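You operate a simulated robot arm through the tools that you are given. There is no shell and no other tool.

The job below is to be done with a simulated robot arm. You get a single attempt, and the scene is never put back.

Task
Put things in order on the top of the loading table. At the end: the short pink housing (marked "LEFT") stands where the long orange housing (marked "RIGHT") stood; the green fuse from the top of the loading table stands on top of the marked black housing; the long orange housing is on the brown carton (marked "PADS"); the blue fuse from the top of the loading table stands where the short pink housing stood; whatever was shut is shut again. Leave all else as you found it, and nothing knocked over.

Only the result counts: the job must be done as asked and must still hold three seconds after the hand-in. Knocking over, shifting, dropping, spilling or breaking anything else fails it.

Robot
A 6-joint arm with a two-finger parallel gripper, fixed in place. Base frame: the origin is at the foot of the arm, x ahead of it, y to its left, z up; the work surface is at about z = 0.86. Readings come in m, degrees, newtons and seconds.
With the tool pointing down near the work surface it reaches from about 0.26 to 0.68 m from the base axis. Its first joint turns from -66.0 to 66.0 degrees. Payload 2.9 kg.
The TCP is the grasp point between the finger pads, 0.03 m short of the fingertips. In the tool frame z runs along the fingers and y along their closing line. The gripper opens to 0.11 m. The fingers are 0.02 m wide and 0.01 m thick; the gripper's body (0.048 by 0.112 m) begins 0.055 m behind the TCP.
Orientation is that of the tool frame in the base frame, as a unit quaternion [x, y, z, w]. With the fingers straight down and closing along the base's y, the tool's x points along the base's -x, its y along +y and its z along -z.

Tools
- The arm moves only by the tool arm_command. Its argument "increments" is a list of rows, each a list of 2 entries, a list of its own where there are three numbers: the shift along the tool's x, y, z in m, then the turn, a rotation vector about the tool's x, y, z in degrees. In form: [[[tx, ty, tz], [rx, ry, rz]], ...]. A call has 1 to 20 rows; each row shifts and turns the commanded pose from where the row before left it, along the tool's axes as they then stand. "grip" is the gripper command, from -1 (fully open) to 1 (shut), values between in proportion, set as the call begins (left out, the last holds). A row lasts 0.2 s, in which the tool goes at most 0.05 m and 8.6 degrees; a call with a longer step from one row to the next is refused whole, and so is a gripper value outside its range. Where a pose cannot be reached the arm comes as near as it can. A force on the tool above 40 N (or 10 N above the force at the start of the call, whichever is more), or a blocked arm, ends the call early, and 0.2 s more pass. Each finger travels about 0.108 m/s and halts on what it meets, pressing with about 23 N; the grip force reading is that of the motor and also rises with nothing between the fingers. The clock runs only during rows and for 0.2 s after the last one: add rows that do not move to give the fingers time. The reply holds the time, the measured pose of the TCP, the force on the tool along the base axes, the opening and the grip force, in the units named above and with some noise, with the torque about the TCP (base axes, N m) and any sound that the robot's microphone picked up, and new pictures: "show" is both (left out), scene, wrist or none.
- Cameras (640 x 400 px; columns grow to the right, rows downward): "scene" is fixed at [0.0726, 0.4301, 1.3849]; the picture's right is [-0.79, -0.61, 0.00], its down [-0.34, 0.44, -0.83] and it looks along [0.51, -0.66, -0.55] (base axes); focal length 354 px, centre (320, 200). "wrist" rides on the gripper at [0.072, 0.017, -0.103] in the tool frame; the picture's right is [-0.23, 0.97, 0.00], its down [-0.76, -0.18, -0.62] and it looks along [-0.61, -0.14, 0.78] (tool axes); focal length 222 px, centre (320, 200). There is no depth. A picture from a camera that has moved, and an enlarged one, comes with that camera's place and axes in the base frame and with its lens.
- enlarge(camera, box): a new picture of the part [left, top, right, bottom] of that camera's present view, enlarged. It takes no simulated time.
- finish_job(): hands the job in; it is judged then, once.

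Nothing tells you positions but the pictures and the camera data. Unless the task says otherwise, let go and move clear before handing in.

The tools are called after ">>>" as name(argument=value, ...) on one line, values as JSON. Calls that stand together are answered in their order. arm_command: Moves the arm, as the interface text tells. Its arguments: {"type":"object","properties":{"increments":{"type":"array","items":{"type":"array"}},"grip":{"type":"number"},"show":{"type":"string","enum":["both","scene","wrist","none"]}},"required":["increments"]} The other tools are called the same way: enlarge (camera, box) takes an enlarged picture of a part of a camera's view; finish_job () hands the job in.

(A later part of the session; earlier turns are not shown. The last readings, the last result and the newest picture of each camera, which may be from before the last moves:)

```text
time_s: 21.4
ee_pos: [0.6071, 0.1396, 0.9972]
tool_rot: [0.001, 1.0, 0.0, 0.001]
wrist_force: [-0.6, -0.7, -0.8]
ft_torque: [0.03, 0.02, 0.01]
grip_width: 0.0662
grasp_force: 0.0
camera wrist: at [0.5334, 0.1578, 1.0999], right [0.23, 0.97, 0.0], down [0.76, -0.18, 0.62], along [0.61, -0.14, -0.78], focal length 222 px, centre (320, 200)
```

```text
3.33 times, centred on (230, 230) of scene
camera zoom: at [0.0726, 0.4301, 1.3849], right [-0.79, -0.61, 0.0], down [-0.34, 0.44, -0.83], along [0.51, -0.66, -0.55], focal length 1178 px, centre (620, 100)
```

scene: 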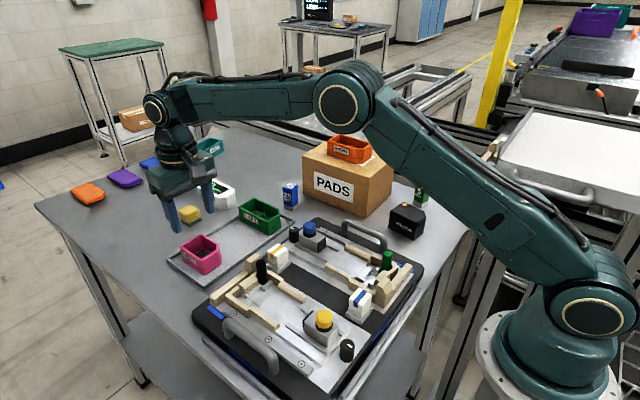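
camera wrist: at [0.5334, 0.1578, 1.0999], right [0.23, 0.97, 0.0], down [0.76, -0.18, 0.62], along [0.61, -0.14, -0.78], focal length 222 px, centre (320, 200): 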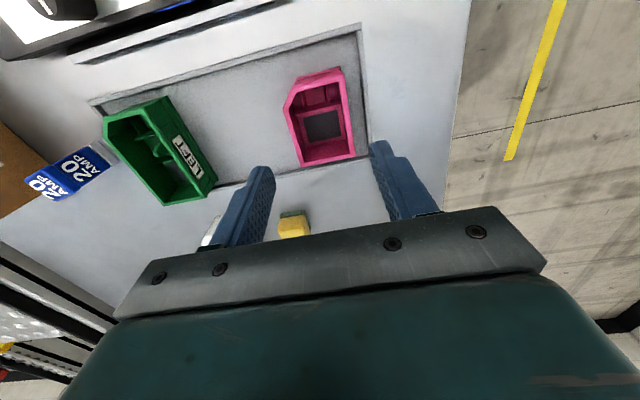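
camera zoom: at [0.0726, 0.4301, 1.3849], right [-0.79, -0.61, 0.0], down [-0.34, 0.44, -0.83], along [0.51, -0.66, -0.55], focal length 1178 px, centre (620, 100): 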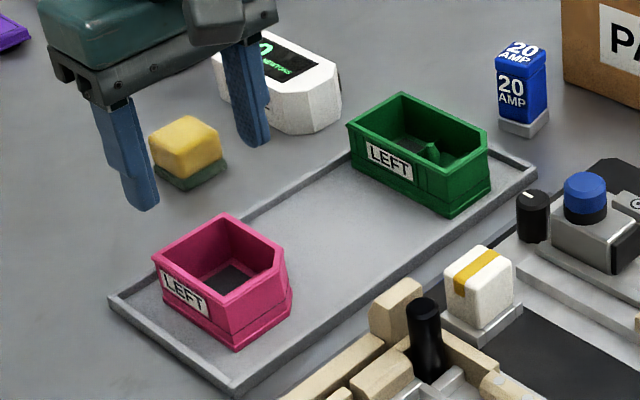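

Pink is centred exactly under the gripper at (0.6075, 0.1403). Descending to grasp height and closing.

>>> arm_command(increments=[[[0, 0, 0.03], [0, 0, 0]], [[0, 0, 0.03], [0, 0, 0]], [[0, 0, 0.02], [0, 0, 0]], [[0, 0, 0.011], [0, 0, 0]], [[0, 0, 0], [0, 0, 0]]])

>>> arm_command(increments=[[[0, 0, 0], [0, 0, 0]], [[0, 0, 0], [0, 0, 0]], [[0, 0, 0], [0, 0, 0]], [[0, 0, 0], [0, 0, 0]]], grip=1)

>>> enlarge(camera="scene", box=[150, 170, 310, 290])

```text
time_s: 22.6
ee_pos: [0.6105, 0.138, 0.9055]
tool_rot: [0.0, 1.0, 0.001, 0.001]
wrist_force: [-0.1, 0.4, -0.8]
ft_torque: [-0.01, 0.01, 0.03]
grip_width: 0.066
grasp_force: 0.1
camera wrist: at [0.5359, 0.156, 1.0081], right [0.23, 0.97, 0.0], down [0.76, -0.18, 0.62], along [0.61, -0.14, -0.78], focal length 222 px, centre (320, 200)
```

scene: 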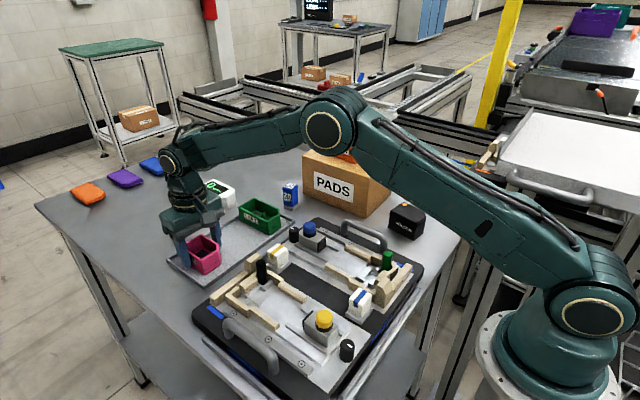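
wrist: 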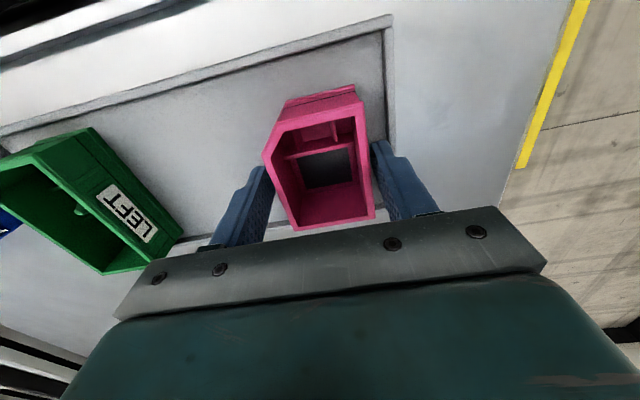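

```text
time_s: 23.6
ee_pos: [0.6102, 0.1387, 0.9054]
tool_rot: [-0.001, 1.0, 0.0, 0.0]
wrist_force: [-0.2, -1.4, 0.0]
ft_torque: [-0.01, -0.03, -0.01]
grip_width: 0.0533
grasp_force: 23.0
camera wrist: at [0.536, 0.1561, 1.0083], right [0.23, 0.97, 0.0], down [0.76, -0.18, 0.62], along [0.61, -0.14, -0.78], focal length 222 px, centre (320, 200)
```

scene: 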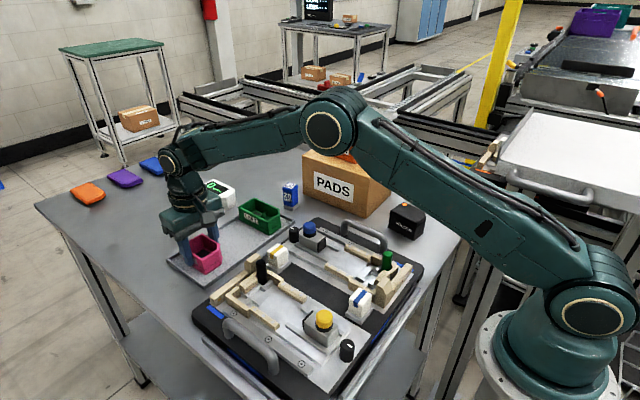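
wrist: 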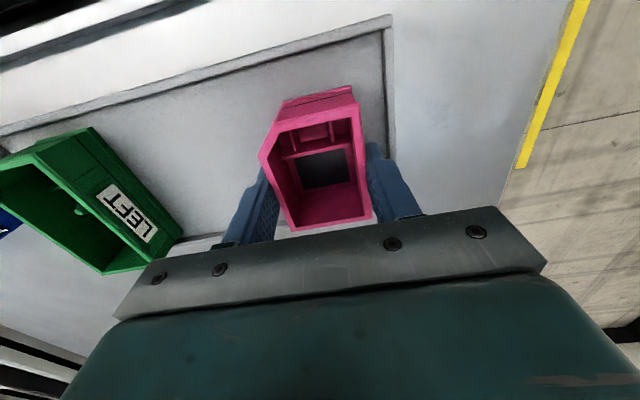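

```text
3.33 times, centred on (230, 230) of scene
camera zoom: at [0.0726, 0.4301, 1.3849], right [-0.79, -0.61, 0.0], down [-0.34, 0.44, -0.83], along [0.51, -0.66, -0.55], focal length 1178 px, centre (620, 100)
```

zoom: 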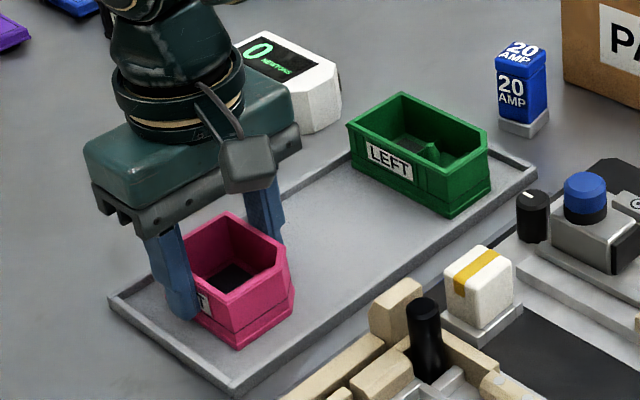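

Pink is gripped. I'll lift 6 cm, shift it −0.0835 in y and −0.003 in x, and lower it into the orange housing's former place.

>>> arm_command(increments=[[[0, 0, -0.02], [0, 0, 0]], [[0, 0, -0.04], [0, 0, 0]], [[0, 0, 0], [0, 0, 0]], [[0.001, -0.028, 0], [0, 0, 0]], [[0.001, -0.028, 0], [0, 0, 0]], [[0.001, -0.0275, 0], [0, 0, 0]], [[0, 0, 0], [0, 0, 0]], [[0, 0, 0.025], [0, 0, 0]], [[0, 0, 0.02], [0, 0, 0]], [[0, 0, 0.01], [0, 0, 0]], [[0, 0, 0], [0, 0, 0]], [[0, 0, 0], [0, 0, 0]]])

>>> enlarge(camera="scene", box=[150, 170, 310, 290])

```text
time_s: 26.2
ee_pos: [0.6035, 0.0569, 0.9137]
tool_rot: [0.0, 1.0, -0.001, 0.0]
wrist_force: [0.2, 0.6, -1.0]
ft_torque: [0.0, 0.02, 0.0]
grip_width: 0.0538
grasp_force: 22.8
camera wrist: at [0.5304, 0.0748, 1.0165], right [0.23, 0.97, 0.0], down [0.76, -0.18, 0.62], along [0.61, -0.14, -0.78], focal length 222 px, centre (320, 200)
```

scene: 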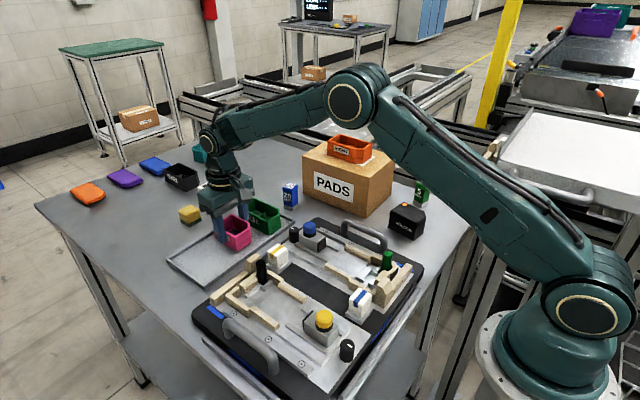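
wrist: 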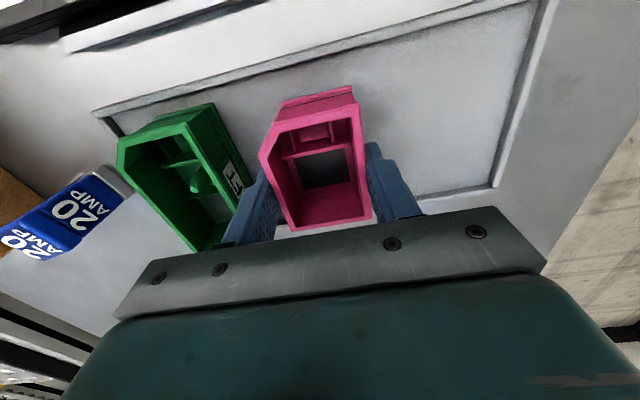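

```text
3.33 times, centred on (230, 230) of scene
camera zoom: at [0.0726, 0.4301, 1.3849], right [-0.79, -0.61, 0.0], down [-0.34, 0.44, -0.83], along [0.51, -0.66, -0.55], focal length 1178 px, centre (620, 100)
```

zoom: 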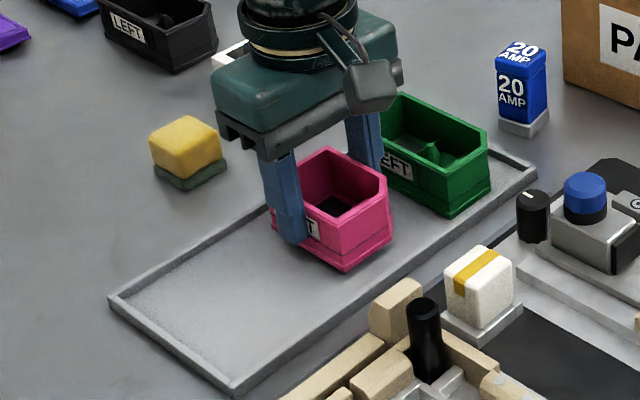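

Pink is a few mm above the tray in the orange's old spot. Lowering in small steps.

>>> arm_command(increments=[[[0, 0, 0.003], [0, 0, 0]], [[0, 0, 0], [0, 0, 0]]], show="none")

>>> arm_command(increments=[[[0, 0, 0.001], [0, 0, 0]], [[0, 0, 0.001], [0, 0, 0]], [[0, 0, 0], [0, 0, 0]]], show="none")

>>> enlarge(camera="scene", box=[150, 170, 310, 290])

```text
time_s: 26.8
ee_pos: [0.6039, 0.0582, 0.9092]
tool_rot: [0.001, 1.0, 0.0, 0.0]
wrist_force: [0.7, -0.3, -1.1]
ft_torque: [0.01, 0.01, -0.01]
grip_width: 0.0538
grasp_force: 23.4
```

```text
time_s: 27.6
ee_pos: [0.6048, 0.0578, 0.9078]
tool_rot: [0.0, 1.0, 0.001, 0.0]
wrist_force: [0.7, 0.1, -1.0]
ft_torque: [0.0, -0.02, 0.01]
grip_width: 0.0535
grasp_force: 23.1
```

```text
3.33 times, centred on (230, 230) of scene
camera zoom: at [0.0726, 0.4301, 1.3849], right [-0.79, -0.61, 0.0], down [-0.34, 0.44, -0.83], along [0.51, -0.66, -0.55], focal length 1178 px, centre (620, 100)
```

zoom: 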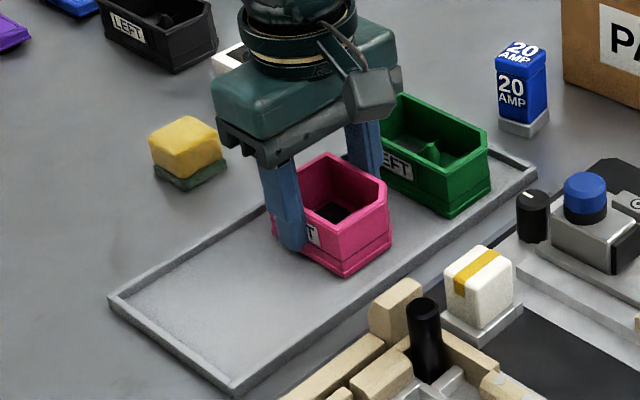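

No contact yet; a little lower.

>>> arm_command(increments=[[[0, 0, 0.0015], [0, 0, 0]], [[0, 0, 0], [0, 0, 0]]], show="none")

>>> arm_command(increments=[[[0, 0, 0.001], [0, 0, 0]], [[0, 0, 0], [0, 0, 0]]], show="none")

```text
time_s: 28.2
ee_pos: [0.6051, 0.0564, 0.9051]
tool_rot: [0.0, 1.0, 0.0, 0.0]
wrist_force: [0.4, 1.1, -1.1]
ft_torque: [0.0, 0.03, 0.01]
grip_width: 0.0536
grasp_force: 22.7
```

```text
time_s: 28.8
ee_pos: [0.6043, 0.0561, 0.9042]
tool_rot: [-0.001, 1.0, 0.0, 0.001]
wrist_force: [-0.7, 0.6, 5.6]
ft_torque: [-0.03, 0.27, -0.01]
grip_width: 0.0535
grasp_force: 22.3
```

Light contact (≈6 N): pink rests on the tray. Releasing and rising.

>>> arm_command(increments=[[[0, 0, 0], [0, 0, 0]], [[0, 0, 0], [0, 0, 0]], [[0, 0, 0], [0, 0, 0]]], grip=-0.2, show="none")

>>> arm_command(increments=[[[0, 0, -0.02], [0, 0, 0]], [[0, 0, -0.035], [0, 0, 0]], [[0, 0, -0.045], [0, 0, 0]], [[0, 0, -0.045], [0, 0, 0]], [[0, 0, -0.045], [0, 0, 0]], [[0, 0, 0], [0, 0, 0]], [[0, 0, 0], [0, 0, 0]]])

>>> enlarge(camera="scene", box=[170, 190, 310, 290])

>>> enlarge(camera="wrist", box=[120, 50, 440, 240])

```text
time_s: 29.6
ee_pos: [0.6044, 0.056, 0.9049]
tool_rot: [0.0, 1.0, -0.001, 0.0]
wrist_force: [0.4, -0.3, 0.4]
ft_torque: [-0.01, 0.0, 0.0]
grip_width: 0.0661
grasp_force: 0.0
```

```text
time_s: 31.2
ee_pos: [0.6028, 0.0568, 1.0963]
tool_rot: [0.0, 1.0, 0.0, 0.0]
wrist_force: [-0.8, -0.2, -0.7]
ft_torque: [0.0, -0.02, 0.01]
grip_width: 0.0659
grasp_force: 0.0
camera wrist: at [0.5292, 0.0756, 1.2009], right [0.23, 0.97, 0.0], down [0.76, -0.18, 0.62], along [0.61, -0.14, -0.78], focal length 222 px, centre (320, 200)
```

scene: 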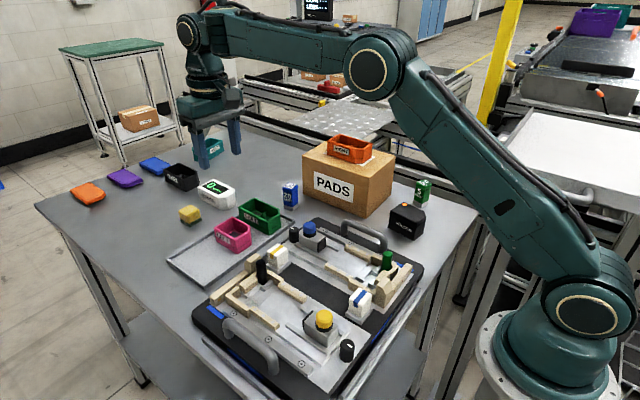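
wrist: 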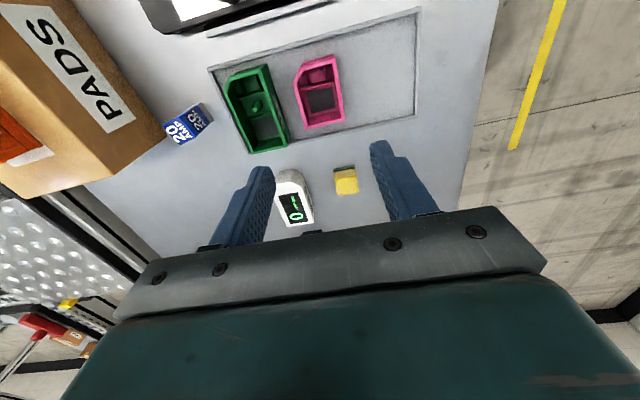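

```text
4.00 times, centred on (240, 240) of scene
camera zoom: at [0.0726, 0.4301, 1.3849], right [-0.79, -0.61, 0.0], down [-0.34, 0.44, -0.83], along [0.51, -0.66, -0.55], focal length 1414 px, centre (640, 40)
```

zoom: 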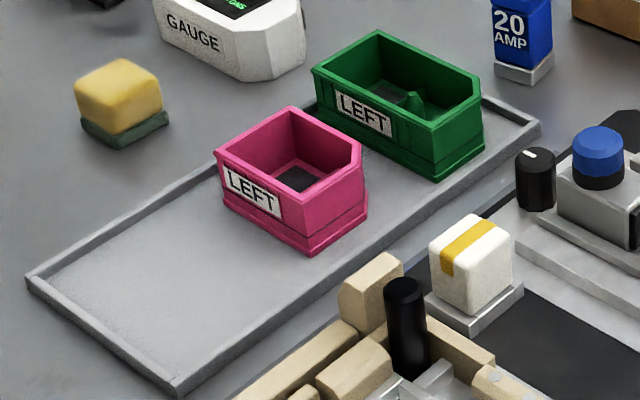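

```text
2.00 times, centred on (280, 145) of wrist
camera zoom: at [0.5292, 0.0756, 1.2009], right [0.23, 0.97, 0.0], down [0.76, -0.18, 0.62], along [0.61, -0.14, -0.78], focal length 444 px, centre (400, 310)
```

zoom: 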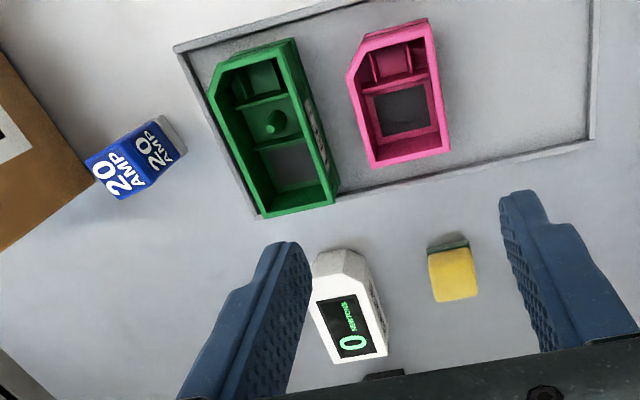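

Pink now stands where orange was. Next is the blue fuse; let me look at it and its surroundings more closely.

>>> enlarge(camera="scene", box=[260, 165, 330, 225])

>>> enlarge(camera="scene", box=[380, 165, 450, 245])

>>> enlarge(camera="wrist", box=[140, 80, 240, 160])

```text
6.67 times, centred on (295, 195) of scene
camera zoom: at [0.0726, 0.4301, 1.3849], right [-0.79, -0.61, 0.0], down [-0.34, 0.44, -0.83], along [0.51, -0.66, -0.55], focal length 2356 px, centre (487, 233)
```

zoom: 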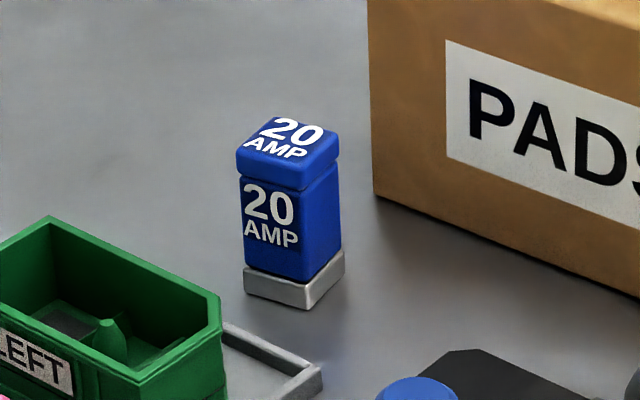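

```text
5.00 times, centred on (415, 205) of scene
camera zoom: at [0.0726, 0.4301, 1.3849], right [-0.79, -0.61, 0.0], down [-0.34, 0.44, -0.83], along [0.51, -0.66, -0.55], focal length 1767 px, centre (-155, 175)
```

zoom: 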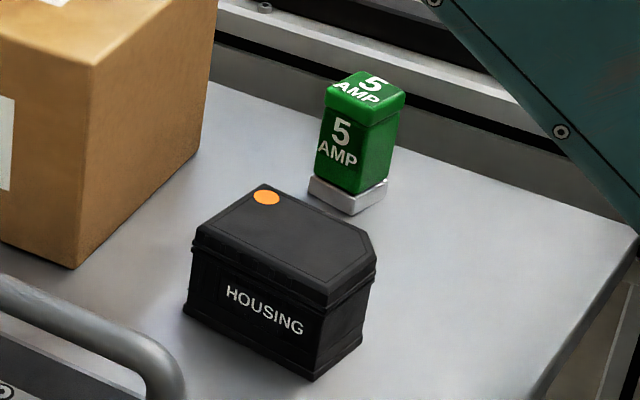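

```text
5.00 times, centred on (190, 120) of wrist
camera zoom: at [0.5292, 0.0756, 1.2009], right [0.23, 0.97, 0.0], down [0.76, -0.18, 0.62], along [0.61, -0.14, -0.78], focal length 1111 px, centre (970, 600)
```

zoom: 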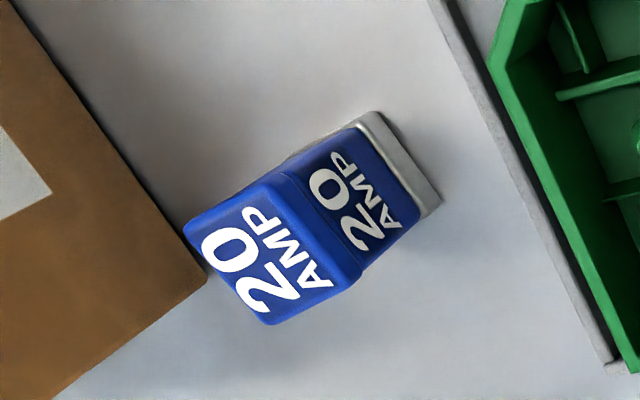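

Blue fuse base ≈ 28 mm square centred near (0.592, −0.120), yawed about 11°, top z≈0.92. I'll move above it, rotate to match, and look.

>>> arm_command(increments=[[[0.0026, -0.0354, 0], [0, 0, 0]], [[0.0026, -0.0354, 0], [0, 0, 0]], [[0.0026, -0.0354, 0], [0, 0, 0]], [[0.0026, -0.0354, 0], [0, 0, 0]], [[0.0026, -0.0354, 0], [0, 0, 0]], [[0, 0, 0], [0, 0, -5.7]], [[0, 0, 0], [0, 0, -5.7]], [[0, 0, 0.03], [0, 0, 0]], [[0, 0, 0.03], [0, 0, 0]], [[0, 0, 0], [0, 0, 0]], [[0, 0, 0], [0, 0, 0]]], grip=0.05)

>>> enlarge(camera="wrist", box=[200, 50, 440, 240])

>>> enlarge(camera="scene", box=[230, 100, 370, 240])

```text
time_s: 33.6
ee_pos: [0.5923, -0.1193, 1.0375]
tool_rot: [-0.099, 0.995, 0.0, 0.0]
wrist_force: [-0.3, 0.5, 0.7]
ft_torque: [0.02, -0.01, 0.0]
grip_width: 0.0522
grasp_force: 0.1
camera wrist: at [0.5157, -0.1165, 1.1401], right [0.03, 1.0, 0.0], down [0.78, -0.02, 0.62], along [0.62, -0.02, -0.78], focal length 222 px, centre (320, 200)
```

scene: 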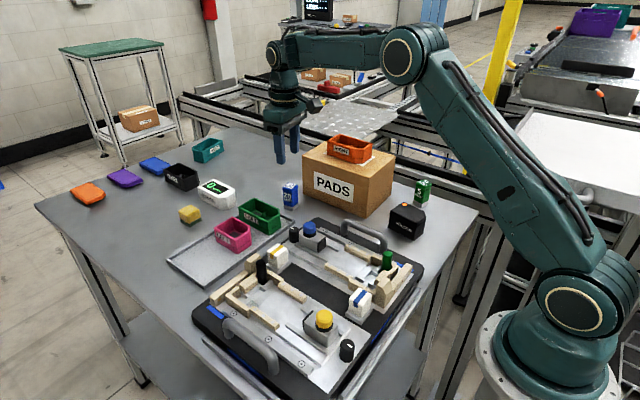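
wrist: 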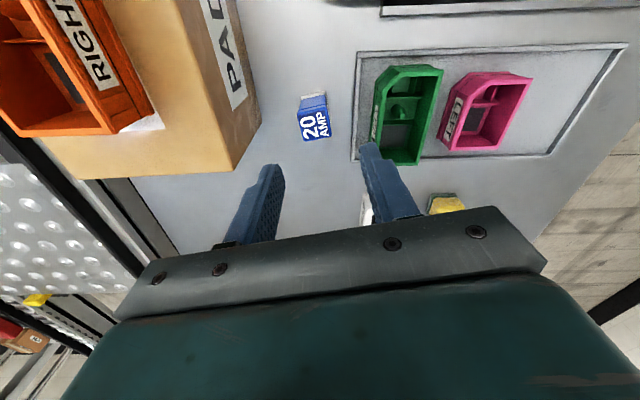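

```text
2.11 times, centred on (320, 145) of wrist
camera zoom: at [0.5157, -0.1165, 1.1401], right [0.03, 1.0, 0.0], down [0.78, -0.02, 0.62], along [0.62, -0.02, -0.78], focal length 468 px, centre (320, 316)
```

zoom: 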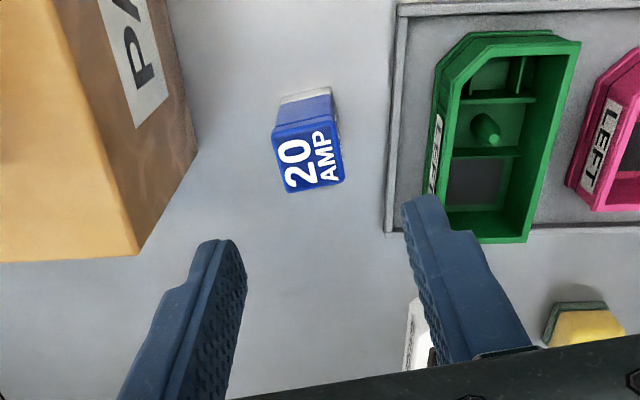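

```text
2.86 times, centred on (300, 170) of scene
camera zoom: at [0.0726, 0.4301, 1.3849], right [-0.79, -0.61, 0.0], down [-0.34, 0.44, -0.83], along [0.51, -0.66, -0.55], focal length 1010 px, centre (377, 286)
```

zoom: 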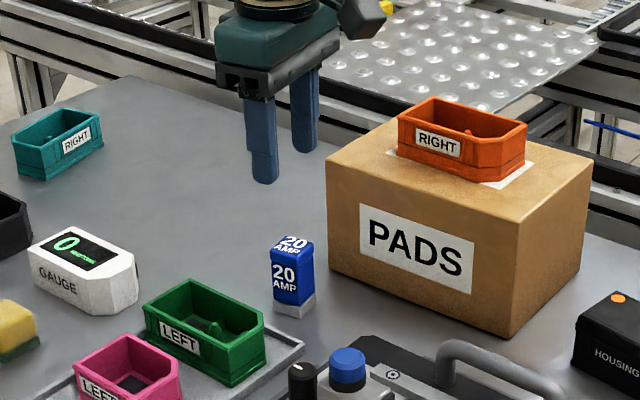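

The fuse top centre works out to ≈ (0.596, −0.1245). I'll adjust, descend to just above its top and check alignment.

>>> arm_command(increments=[[[-0.0029, -0.0057, 0.02], [0, 0, 0]], [[0, 0, 0.025], [0, 0, 0]], [[0, 0, 0.02], [0, 0, 0]], [[0, 0, 0], [0, 0, 0]], [[0, 0, 0], [0, 0, 0]]])

>>> enlarge(camera="wrist", box=[200, 50, 440, 240])

>>> enlarge(camera="scene", box=[230, 120, 370, 240])

```text
time_s: 34.8
ee_pos: [0.5939, -0.124, 0.9718]
tool_rot: [-0.1, 0.995, 0.0, 0.0]
wrist_force: [-0.1, 0.2, 0.5]
ft_torque: [-0.01, 0.03, 0.0]
grip_width: 0.0525
grasp_force: 0.0
camera wrist: at [0.5196, -0.121, 1.0745], right [0.03, 1.0, 0.0], down [0.78, -0.02, 0.62], along [0.62, -0.02, -0.78], focal length 222 px, centre (320, 200)
```

scene: 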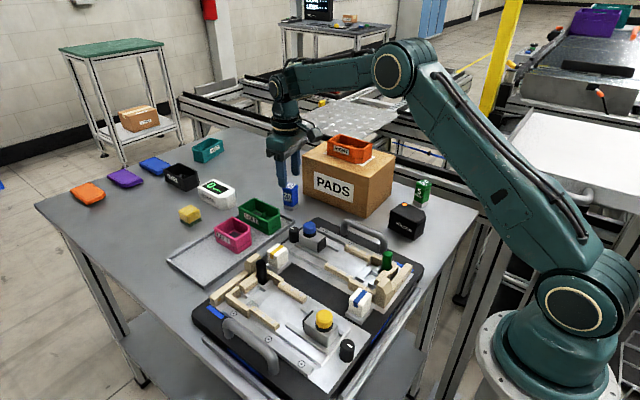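
wrist: 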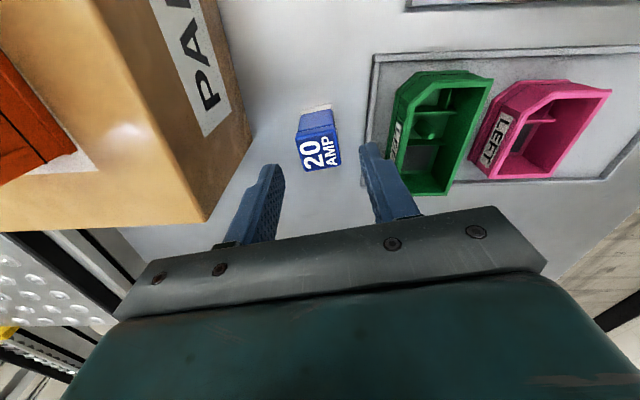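

```text
2.11 times, centred on (320, 145) of wrist
camera zoom: at [0.5196, -0.121, 1.0745], right [0.03, 1.0, 0.0], down [0.78, -0.02, 0.62], along [0.62, -0.02, -0.78], focal length 468 px, centre (320, 316)
```

zoom: 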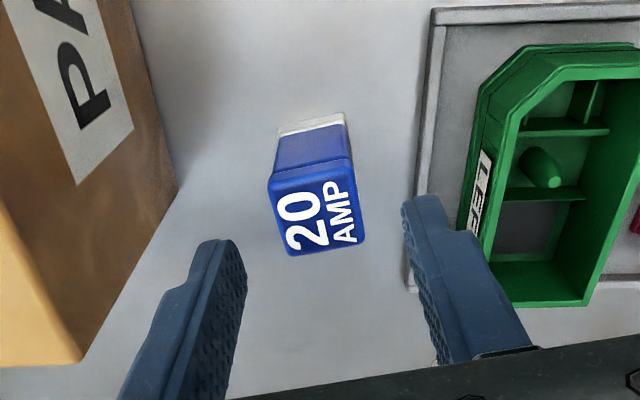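

```text
3.33 times, centred on (300, 180) of scene
camera zoom: at [0.0726, 0.4301, 1.3849], right [-0.79, -0.61, 0.0], down [-0.34, 0.44, -0.83], along [0.51, -0.66, -0.55], focal length 1178 px, centre (387, 267)
```

zoom: 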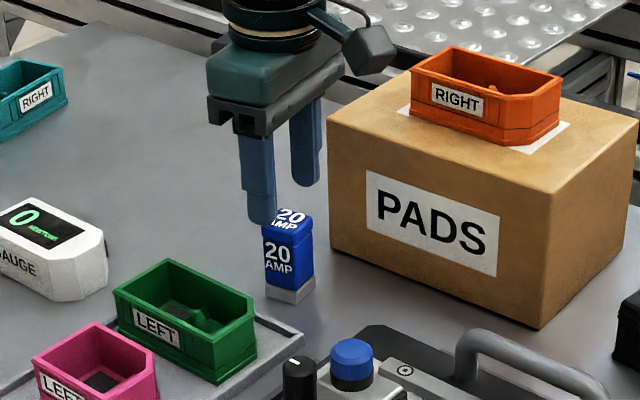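

Alignment is good (fuse centre ≈ (0.596, −0.124)). Descending to TCP z≈0.928, where the gripper body stays clear of the carton, then closing.

>>> arm_command(increments=[[[0, 0, 0.02], [0, 0, 0]], [[0, 0, 0.0125], [0, 0, 0]], [[0, 0, 0.01], [0, 0, 0]], [[0, 0, 0], [0, 0, 0]]], show="both")

>>> enlarge(camera="scene", box=[230, 120, 370, 240])

```text
time_s: 35.8
ee_pos: [0.5965, -0.1254, 0.9273]
tool_rot: [-0.099, 0.995, 0.0, 0.0]
wrist_force: [0.8, 0.3, 0.3]
ft_torque: [-0.01, -0.01, 0.0]
grip_width: 0.0521
grasp_force: 0.1
camera wrist: at [0.5197, -0.1227, 1.031], right [0.03, 1.0, 0.0], down [0.78, -0.02, 0.62], along [0.62, -0.02, -0.78], focal length 222 px, centre (320, 200)
```

scene: 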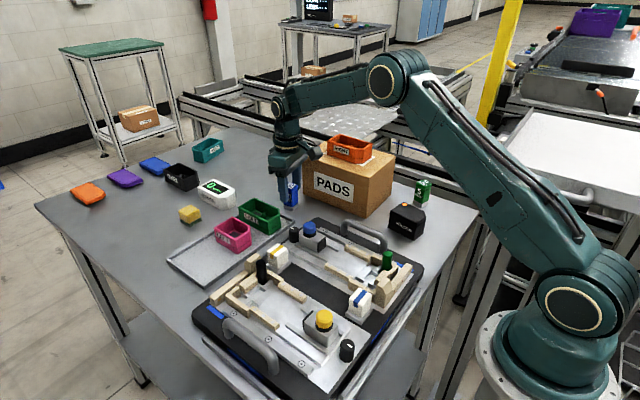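
wrist: 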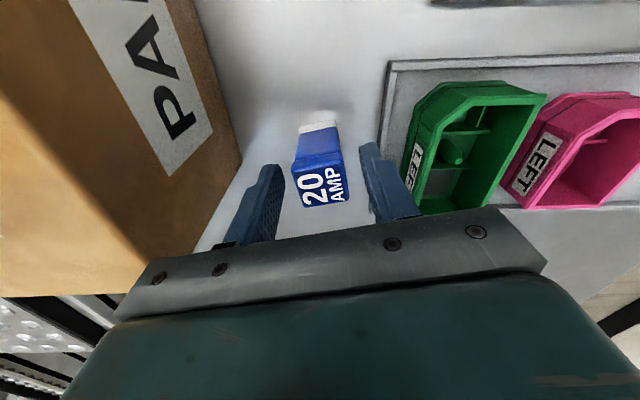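

```text
3.33 times, centred on (300, 180) of scene
camera zoom: at [0.0726, 0.4301, 1.3849], right [-0.79, -0.61, 0.0], down [-0.34, 0.44, -0.83], along [0.51, -0.66, -0.55], focal length 1178 px, centre (387, 267)
```

zoom: 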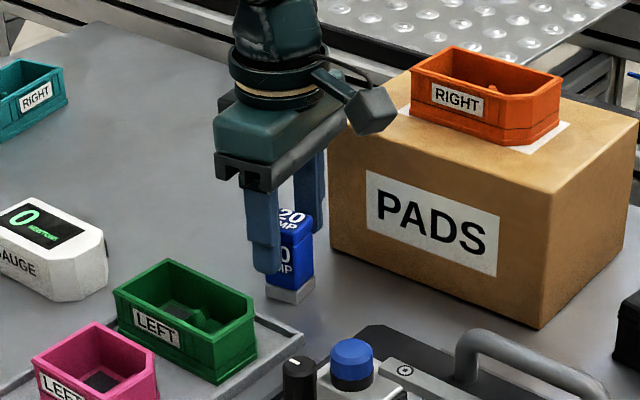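

The fingers are around the blue fuse's upper half. Closing.

>>> arm_command(increments=[[[0, 0, 0], [0, 0, 0]], [[0, 0, 0], [0, 0, 0]], [[0, 0, 0], [0, 0, 0]], [[0, 0, 0], [0, 0, 0]]], grip=1, show="wrist")

>>> enlarge(camera="scene", box=[230, 120, 370, 240])

```text
time_s: 36.8
ee_pos: [0.5954, -0.1265, 0.9271]
tool_rot: [-0.099, 0.995, 0.0, 0.0]
wrist_force: [-0.2, 0.1, -0.3]
ft_torque: [0.02, -0.01, 0.01]
grip_width: 0.0295
grasp_force: 22.9
camera wrist: at [0.5197, -0.1227, 1.0311], right [0.03, 1.0, 0.0], down [0.78, -0.02, 0.62], along [0.62, -0.02, -0.78], focal length 222 px, centre (320, 200)
```

wrist: 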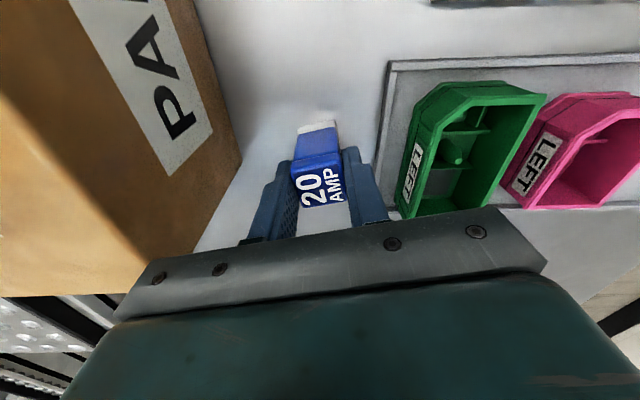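

```text
3.33 times, centred on (300, 180) of scene
camera zoom: at [0.0726, 0.4301, 1.3849], right [-0.79, -0.61, 0.0], down [-0.34, 0.44, -0.83], along [0.51, -0.66, -0.55], focal length 1178 px, centre (387, 267)
```

zoom: 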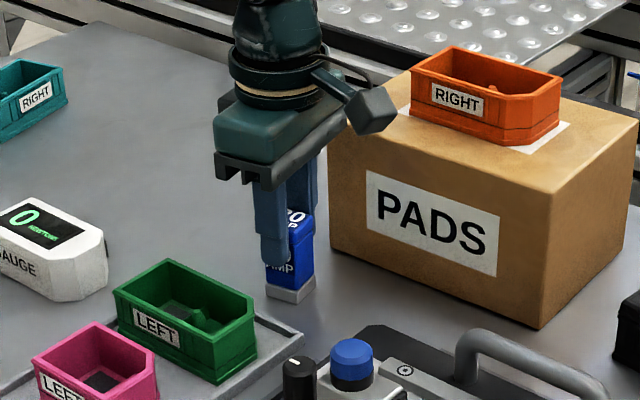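

Gripped (0.0295 m). Lift 10 cm, rotate back to yaw 0, carry to above pink's old place (0.6075, 0.140).

>>> arm_command(increments=[[[0, 0, -0.02], [0, 0, 0]], [[0, 0, -0.04], [0, 0, 0]], [[0, 0, -0.04], [0, 0, 0]], [[0, 0, 0], [0, 0, 5.7]], [[0, 0, 0], [0, 0, 5.7]], [[-0.0016, 0.038, 0], [0, 0, 0]], [[-0.0016, 0.038, 0], [0, 0, 0]], [[-0.0016, 0.038, 0], [0, 0, 0]], [[-0.0016, 0.038, 0], [0, 0, 0]], [[-0.0016, 0.038, 0], [0, 0, 0]], [[-0.0016, 0.038, 0], [0, 0, 0]], [[-0.0016, 0.038, 0], [0, 0, 0]], [[0, 0, 0], [0, 0, 0]], [[0, 0, 0], [0, 0, 0]]])

>>> enlarge(camera="wrist", box=[200, 50, 440, 240])

>>> enlarge(camera="scene", box=[150, 140, 330, 290])

```text
time_s: 39.8
ee_pos: [0.6041, 0.1414, 1.0283]
tool_rot: [0.0, 1.0, -0.001, 0.0]
wrist_force: [-0.7, -0.2, -0.6]
ft_torque: [0.0, -0.02, -0.03]
grip_width: 0.0297
grasp_force: 23.2
camera wrist: at [0.5322, 0.1594, 1.1323], right [0.23, 0.97, 0.0], down [0.76, -0.18, 0.62], along [0.61, -0.14, -0.78], focal length 222 px, centre (320, 200)
```

scene: 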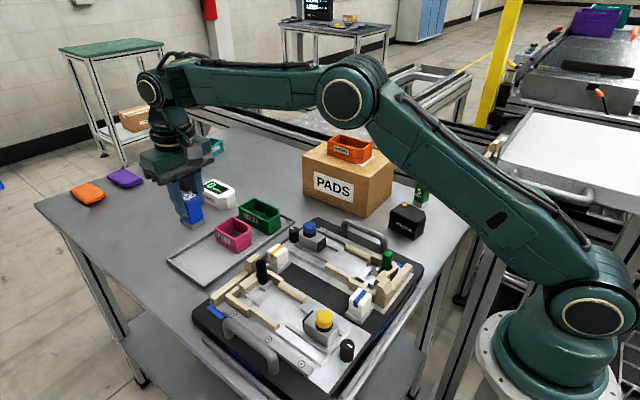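
wrist: 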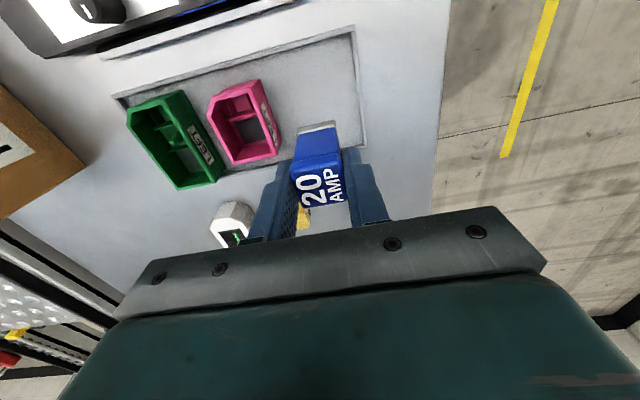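

```text
2.11 times, centred on (320, 145) of wrist
camera zoom: at [0.5322, 0.1594, 1.1323], right [0.23, 0.97, 0.0], down [0.76, -0.18, 0.62], along [0.61, -0.14, -0.78], focal length 468 px, centre (320, 316)
```

zoom: 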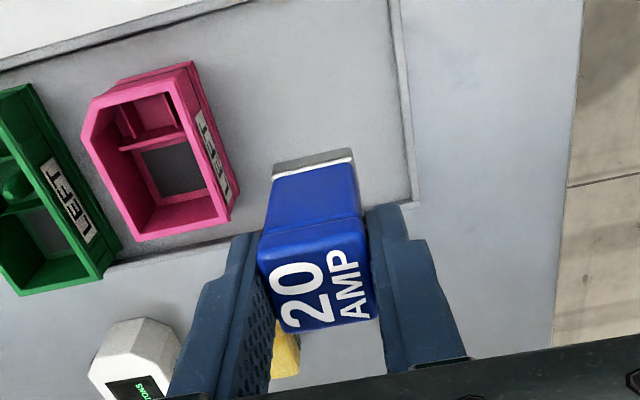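

```text
2.67 times, centred on (240, 215) of scene
camera zoom: at [0.0726, 0.4301, 1.3849], right [-0.79, -0.61, 0.0], down [-0.34, 0.44, -0.83], along [0.51, -0.66, -0.55], focal length 943 px, centre (533, 160)
```

zoom: 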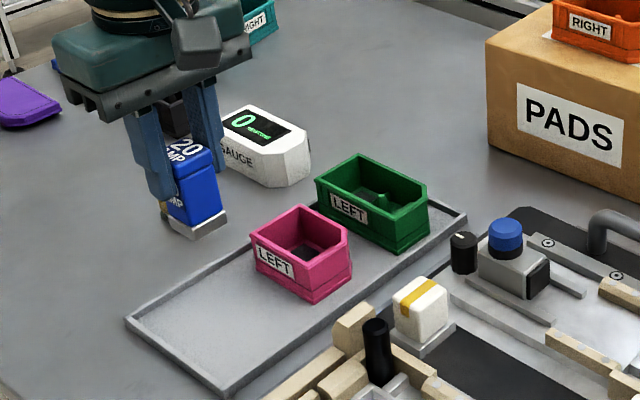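

The fuse hangs upright over the free tray area. Lowering to near the tray.

>>> arm_command(increments=[[[-0.001, 0, 0.03], [0, 0, 0]], [[0, 0, 0.03], [0, 0, 0]], [[0, 0, 0.02], [0, 0, 0]], [[0, 0, 0.005], [0, 0, 0]], [[0, 0, 0], [0, 0, 0]]])

>>> enlarge(camera="scene", box=[150, 170, 290, 290])

```text
time_s: 41.0
ee_pos: [0.6076, 0.1406, 0.9416]
tool_rot: [0.0, 1.0, 0.0, 0.0]
wrist_force: [0.2, -0.2, -1.0]
ft_torque: [0.02, 0.01, 0.0]
grip_width: 0.0298
grasp_force: 23.0
camera wrist: at [0.5345, 0.1584, 1.045], right [0.23, 0.97, 0.0], down [0.76, -0.18, 0.62], along [0.61, -0.14, -0.78], focal length 222 px, centre (320, 200)
```

scene: 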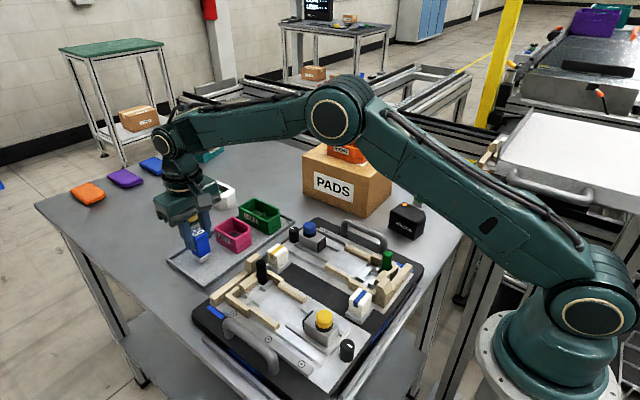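
wrist: 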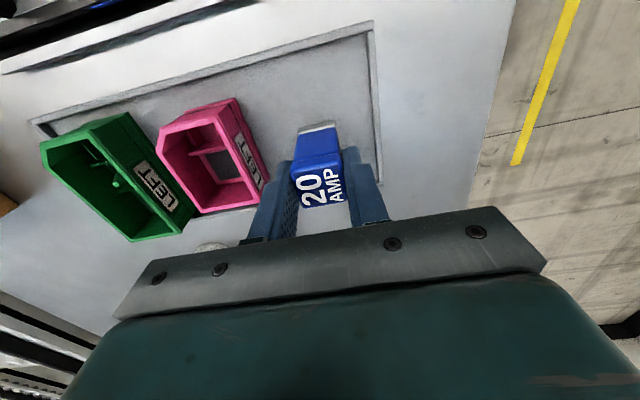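

```text
3.33 times, centred on (220, 230) of scene
camera zoom: at [0.0726, 0.4301, 1.3849], right [-0.79, -0.61, 0.0], down [-0.34, 0.44, -0.83], along [0.51, -0.66, -0.55], focal length 1178 px, centre (653, 100)
```

zoom: 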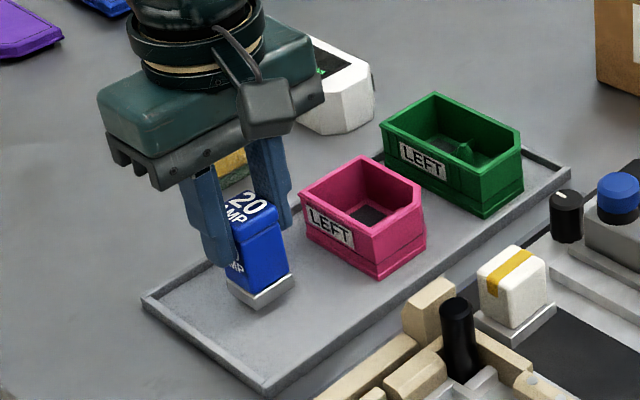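

Close above the tray. Fine steps with force check.

>>> arm_command(increments=[[[0, 0, 0.003], [0, 0, 0]], [[0, 0, 0], [0, 0, 0]]], show="none")

>>> arm_command(increments=[[[0, 0, 0.002], [0, 0, 0]], [[0, 0, 0], [0, 0, 0]]], show="none")

>>> arm_command(increments=[[[0, 0, 0.0015], [0, 0, 0]], [[0, 0, 0], [0, 0, 0]]], show="none")

>>> enlarge(camera="scene", box=[180, 210, 240, 270])

```text
time_s: 41.6
ee_pos: [0.6082, 0.1415, 0.9388]
tool_rot: [0.0, 1.0, 0.0, 0.0]
wrist_force: [0.2, -0.2, -0.5]
ft_torque: [0.02, 0.03, 0.01]
grip_width: 0.0296
grasp_force: 23.4
```

```text
time_s: 42.2
ee_pos: [0.6078, 0.1397, 0.9371]
tool_rot: [0.0, 1.0, 0.0, 0.0]
wrist_force: [-0.2, 0.8, -1.1]
ft_torque: [0.01, 0.01, -0.01]
grip_width: 0.0296
grasp_force: 23.1
```

```text
time_s: 42.8
ee_pos: [0.6065, 0.14, 0.9356]
tool_rot: [0.001, 1.0, 0.0, 0.0]
wrist_force: [0.2, -0.6, -0.5]
ft_torque: [0.04, 0.0, 0.01]
grip_width: 0.0295
grasp_force: 22.9
```

```text
6.67 times, centred on (210, 240) of scene
camera zoom: at [0.0726, 0.4301, 1.3849], right [-0.79, -0.61, 0.0], down [-0.34, 0.44, -0.83], along [0.51, -0.66, -0.55], focal length 2356 px, centre (1053, -67)
```

zoom: 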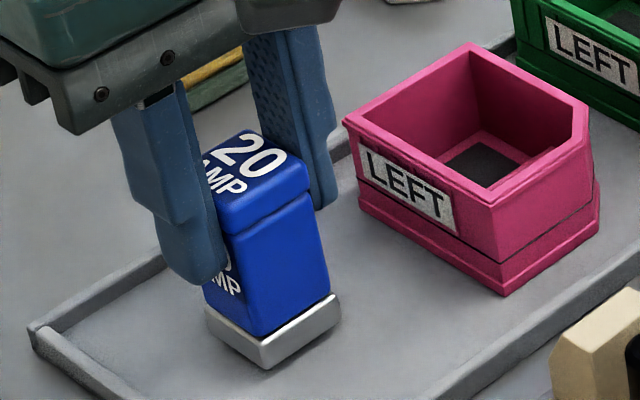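

Very near contact. Continuing in ~1.5 mm steps.

>>> arm_command(increments=[[[0, 0, 0.0015], [0, 0, 0]], [[0, 0, 0], [0, 0, 0]]], show="none")

>>> arm_command(increments=[[[0, 0, 0.001], [0, 0, 0]], [[0, 0, 0], [0, 0, 0]]], show="none")

```text
time_s: 43.4
ee_pos: [0.6086, 0.1399, 0.9342]
tool_rot: [0.0, 1.0, -0.001, 0.0]
wrist_force: [0.0, 0.5, -0.8]
ft_torque: [0.0, -0.02, 0.0]
grip_width: 0.0296
grasp_force: 23.7
```

```text
time_s: 44.0
ee_pos: [0.6071, 0.14, 0.9333]
tool_rot: [0.0, 1.0, 0.0, 0.001]
wrist_force: [-0.5, 0.1, -0.8]
ft_torque: [-0.01, 0.0, -0.01]
grip_width: 0.0297
grasp_force: 23.2
```

>>> arm_command(increments=[[[0, 0, 0.001], [0, 0, 0]], [[0, 0, 0], [0, 0, 0]]], show="none")

>>> enlarge(camera="scene", box=[180, 210, 240, 270])

```text
time_s: 44.6
ee_pos: [0.6074, 0.1404, 0.9337]
tool_rot: [0.0, 1.0, -0.001, 0.0]
wrist_force: [0.8, 0.5, -0.6]
ft_torque: [-0.01, 0.03, 0.01]
grip_width: 0.0297
grasp_force: 22.9
```

```text
6.67 times, centred on (210, 240) of scene
camera zoom: at [0.0726, 0.4301, 1.3849], right [-0.79, -0.61, 0.0], down [-0.34, 0.44, -0.83], along [0.51, -0.66, -0.55], focal length 2356 px, centre (1053, -67)
```

zoom: 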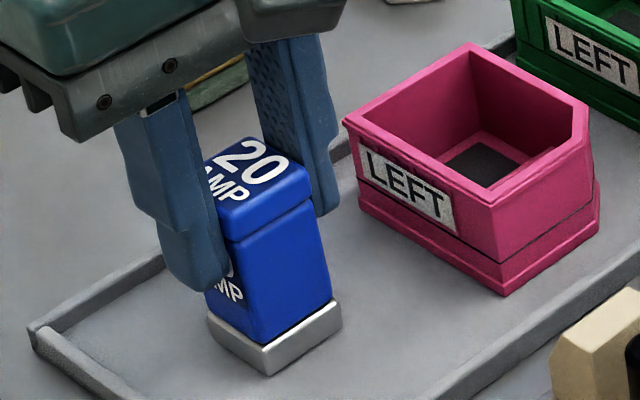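

>>> arm_command(increments=[[[0, 0, 0.0015], [0, 0, 0]], [[0, 0, 0], [0, 0, 0]]], show="none")

>>> arm_command(increments=[[[0, 0, 0.001], [0, 0, 0]], [[0, 0, 0], [0, 0, 0]]], show="none")

```text
time_s: 45.2
ee_pos: [0.6078, 0.1401, 0.9317]
tool_rot: [0.0, 1.0, 0.001, 0.001]
wrist_force: [-2.4, -1.3, 5.6]
ft_torque: [-0.08, 0.12, 0.0]
grip_width: 0.0298
grasp_force: 23.0
```

```text
time_s: 45.8
ee_pos: [0.6074, 0.1406, 0.932]
tool_rot: [0.0, 1.0, 0.0, 0.002]
wrist_force: [-5.9, -4.0, 19.4]
ft_torque: [-0.24, 0.41, -0.01]
grip_width: 0.0296
grasp_force: 23.5
```

Contact made. Relieve 1 mm, open, and rise.

>>> arm_command(increments=[[[0, 0, -0.001], [0, 0, 0]], [[0, 0, 0], [0, 0, 0]]], show="none")

>>> arm_command(increments=[[[0, 0, 0], [0, 0, 0]], [[0, 0, 0], [0, 0, 0]], [[0, 0, 0], [0, 0, 0]]], grip=0.1, show="none")

>>> arm_command(increments=[[[0, 0, -0.02], [0, 0, 0]], [[0, 0, -0.03], [0, 0, 0]], [[0, 0, -0.04], [0, 0, 0]], [[0, 0, -0.045], [0, 0, 0]], [[0, 0, -0.045], [0, 0, 0]], [[0, 0, 0], [0, 0, 0]]])

>>> enlarge(camera="scene", box=[160, 190, 290, 290])

```text
time_s: 46.4
ee_pos: [0.6085, 0.1398, 0.9315]
tool_rot: [0.0, 1.0, 0.001, 0.002]
wrist_force: [5.1, -0.4, 11.8]
ft_torque: [0.01, -0.24, -0.01]
grip_width: 0.0297
grasp_force: 23.1
```

```text
time_s: 47.2
ee_pos: [0.6082, 0.1401, 0.9305]
tool_rot: [0.0, 1.0, 0.001, 0.001]
wrist_force: [-0.5, -0.3, -0.4]
ft_torque: [0.02, 0.02, -0.02]
grip_width: 0.0496
grasp_force: 0.1
```

```text
time_s: 48.6
ee_pos: [0.6091, 0.1432, 1.1111]
tool_rot: [0.001, 1.0, 0.0, 0.0]
wrist_force: [-0.1, -0.8, -1.4]
ft_torque: [-0.01, 0.02, 0.02]
grip_width: 0.0496
grasp_force: 0.0
camera wrist: at [0.5356, 0.1612, 1.2137], right [0.23, 0.97, 0.0], down [0.76, -0.18, 0.62], along [0.61, -0.14, -0.78], focal length 222 px, centre (320, 200)
```

scene: 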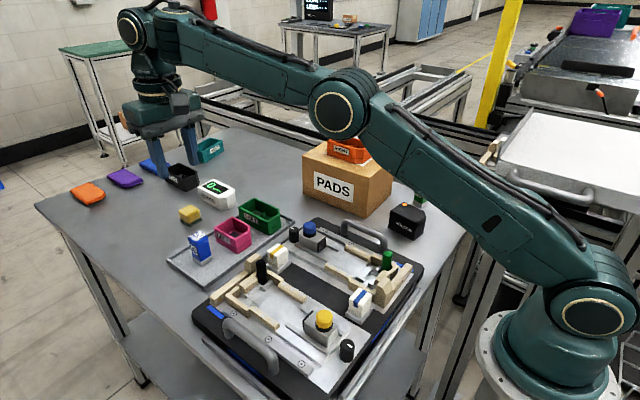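
wrist: 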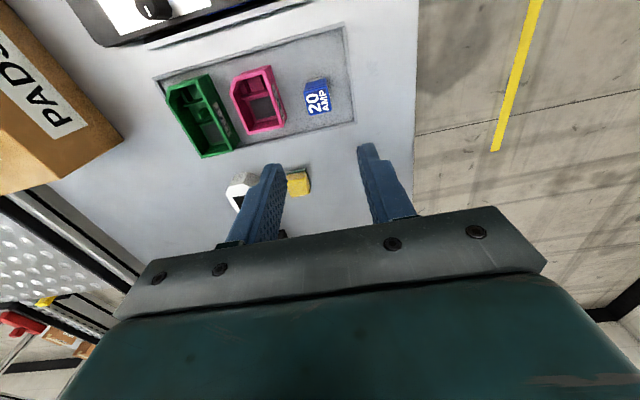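

```text
4.00 times, centred on (225, 240) of scene
camera zoom: at [0.0726, 0.4301, 1.3849], right [-0.79, -0.61, 0.0], down [-0.34, 0.44, -0.83], along [0.51, -0.66, -0.55], focal length 1414 px, centre (700, 40)
```

zoom: 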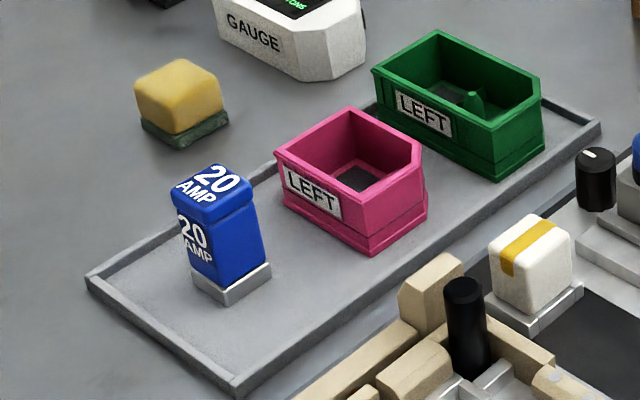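

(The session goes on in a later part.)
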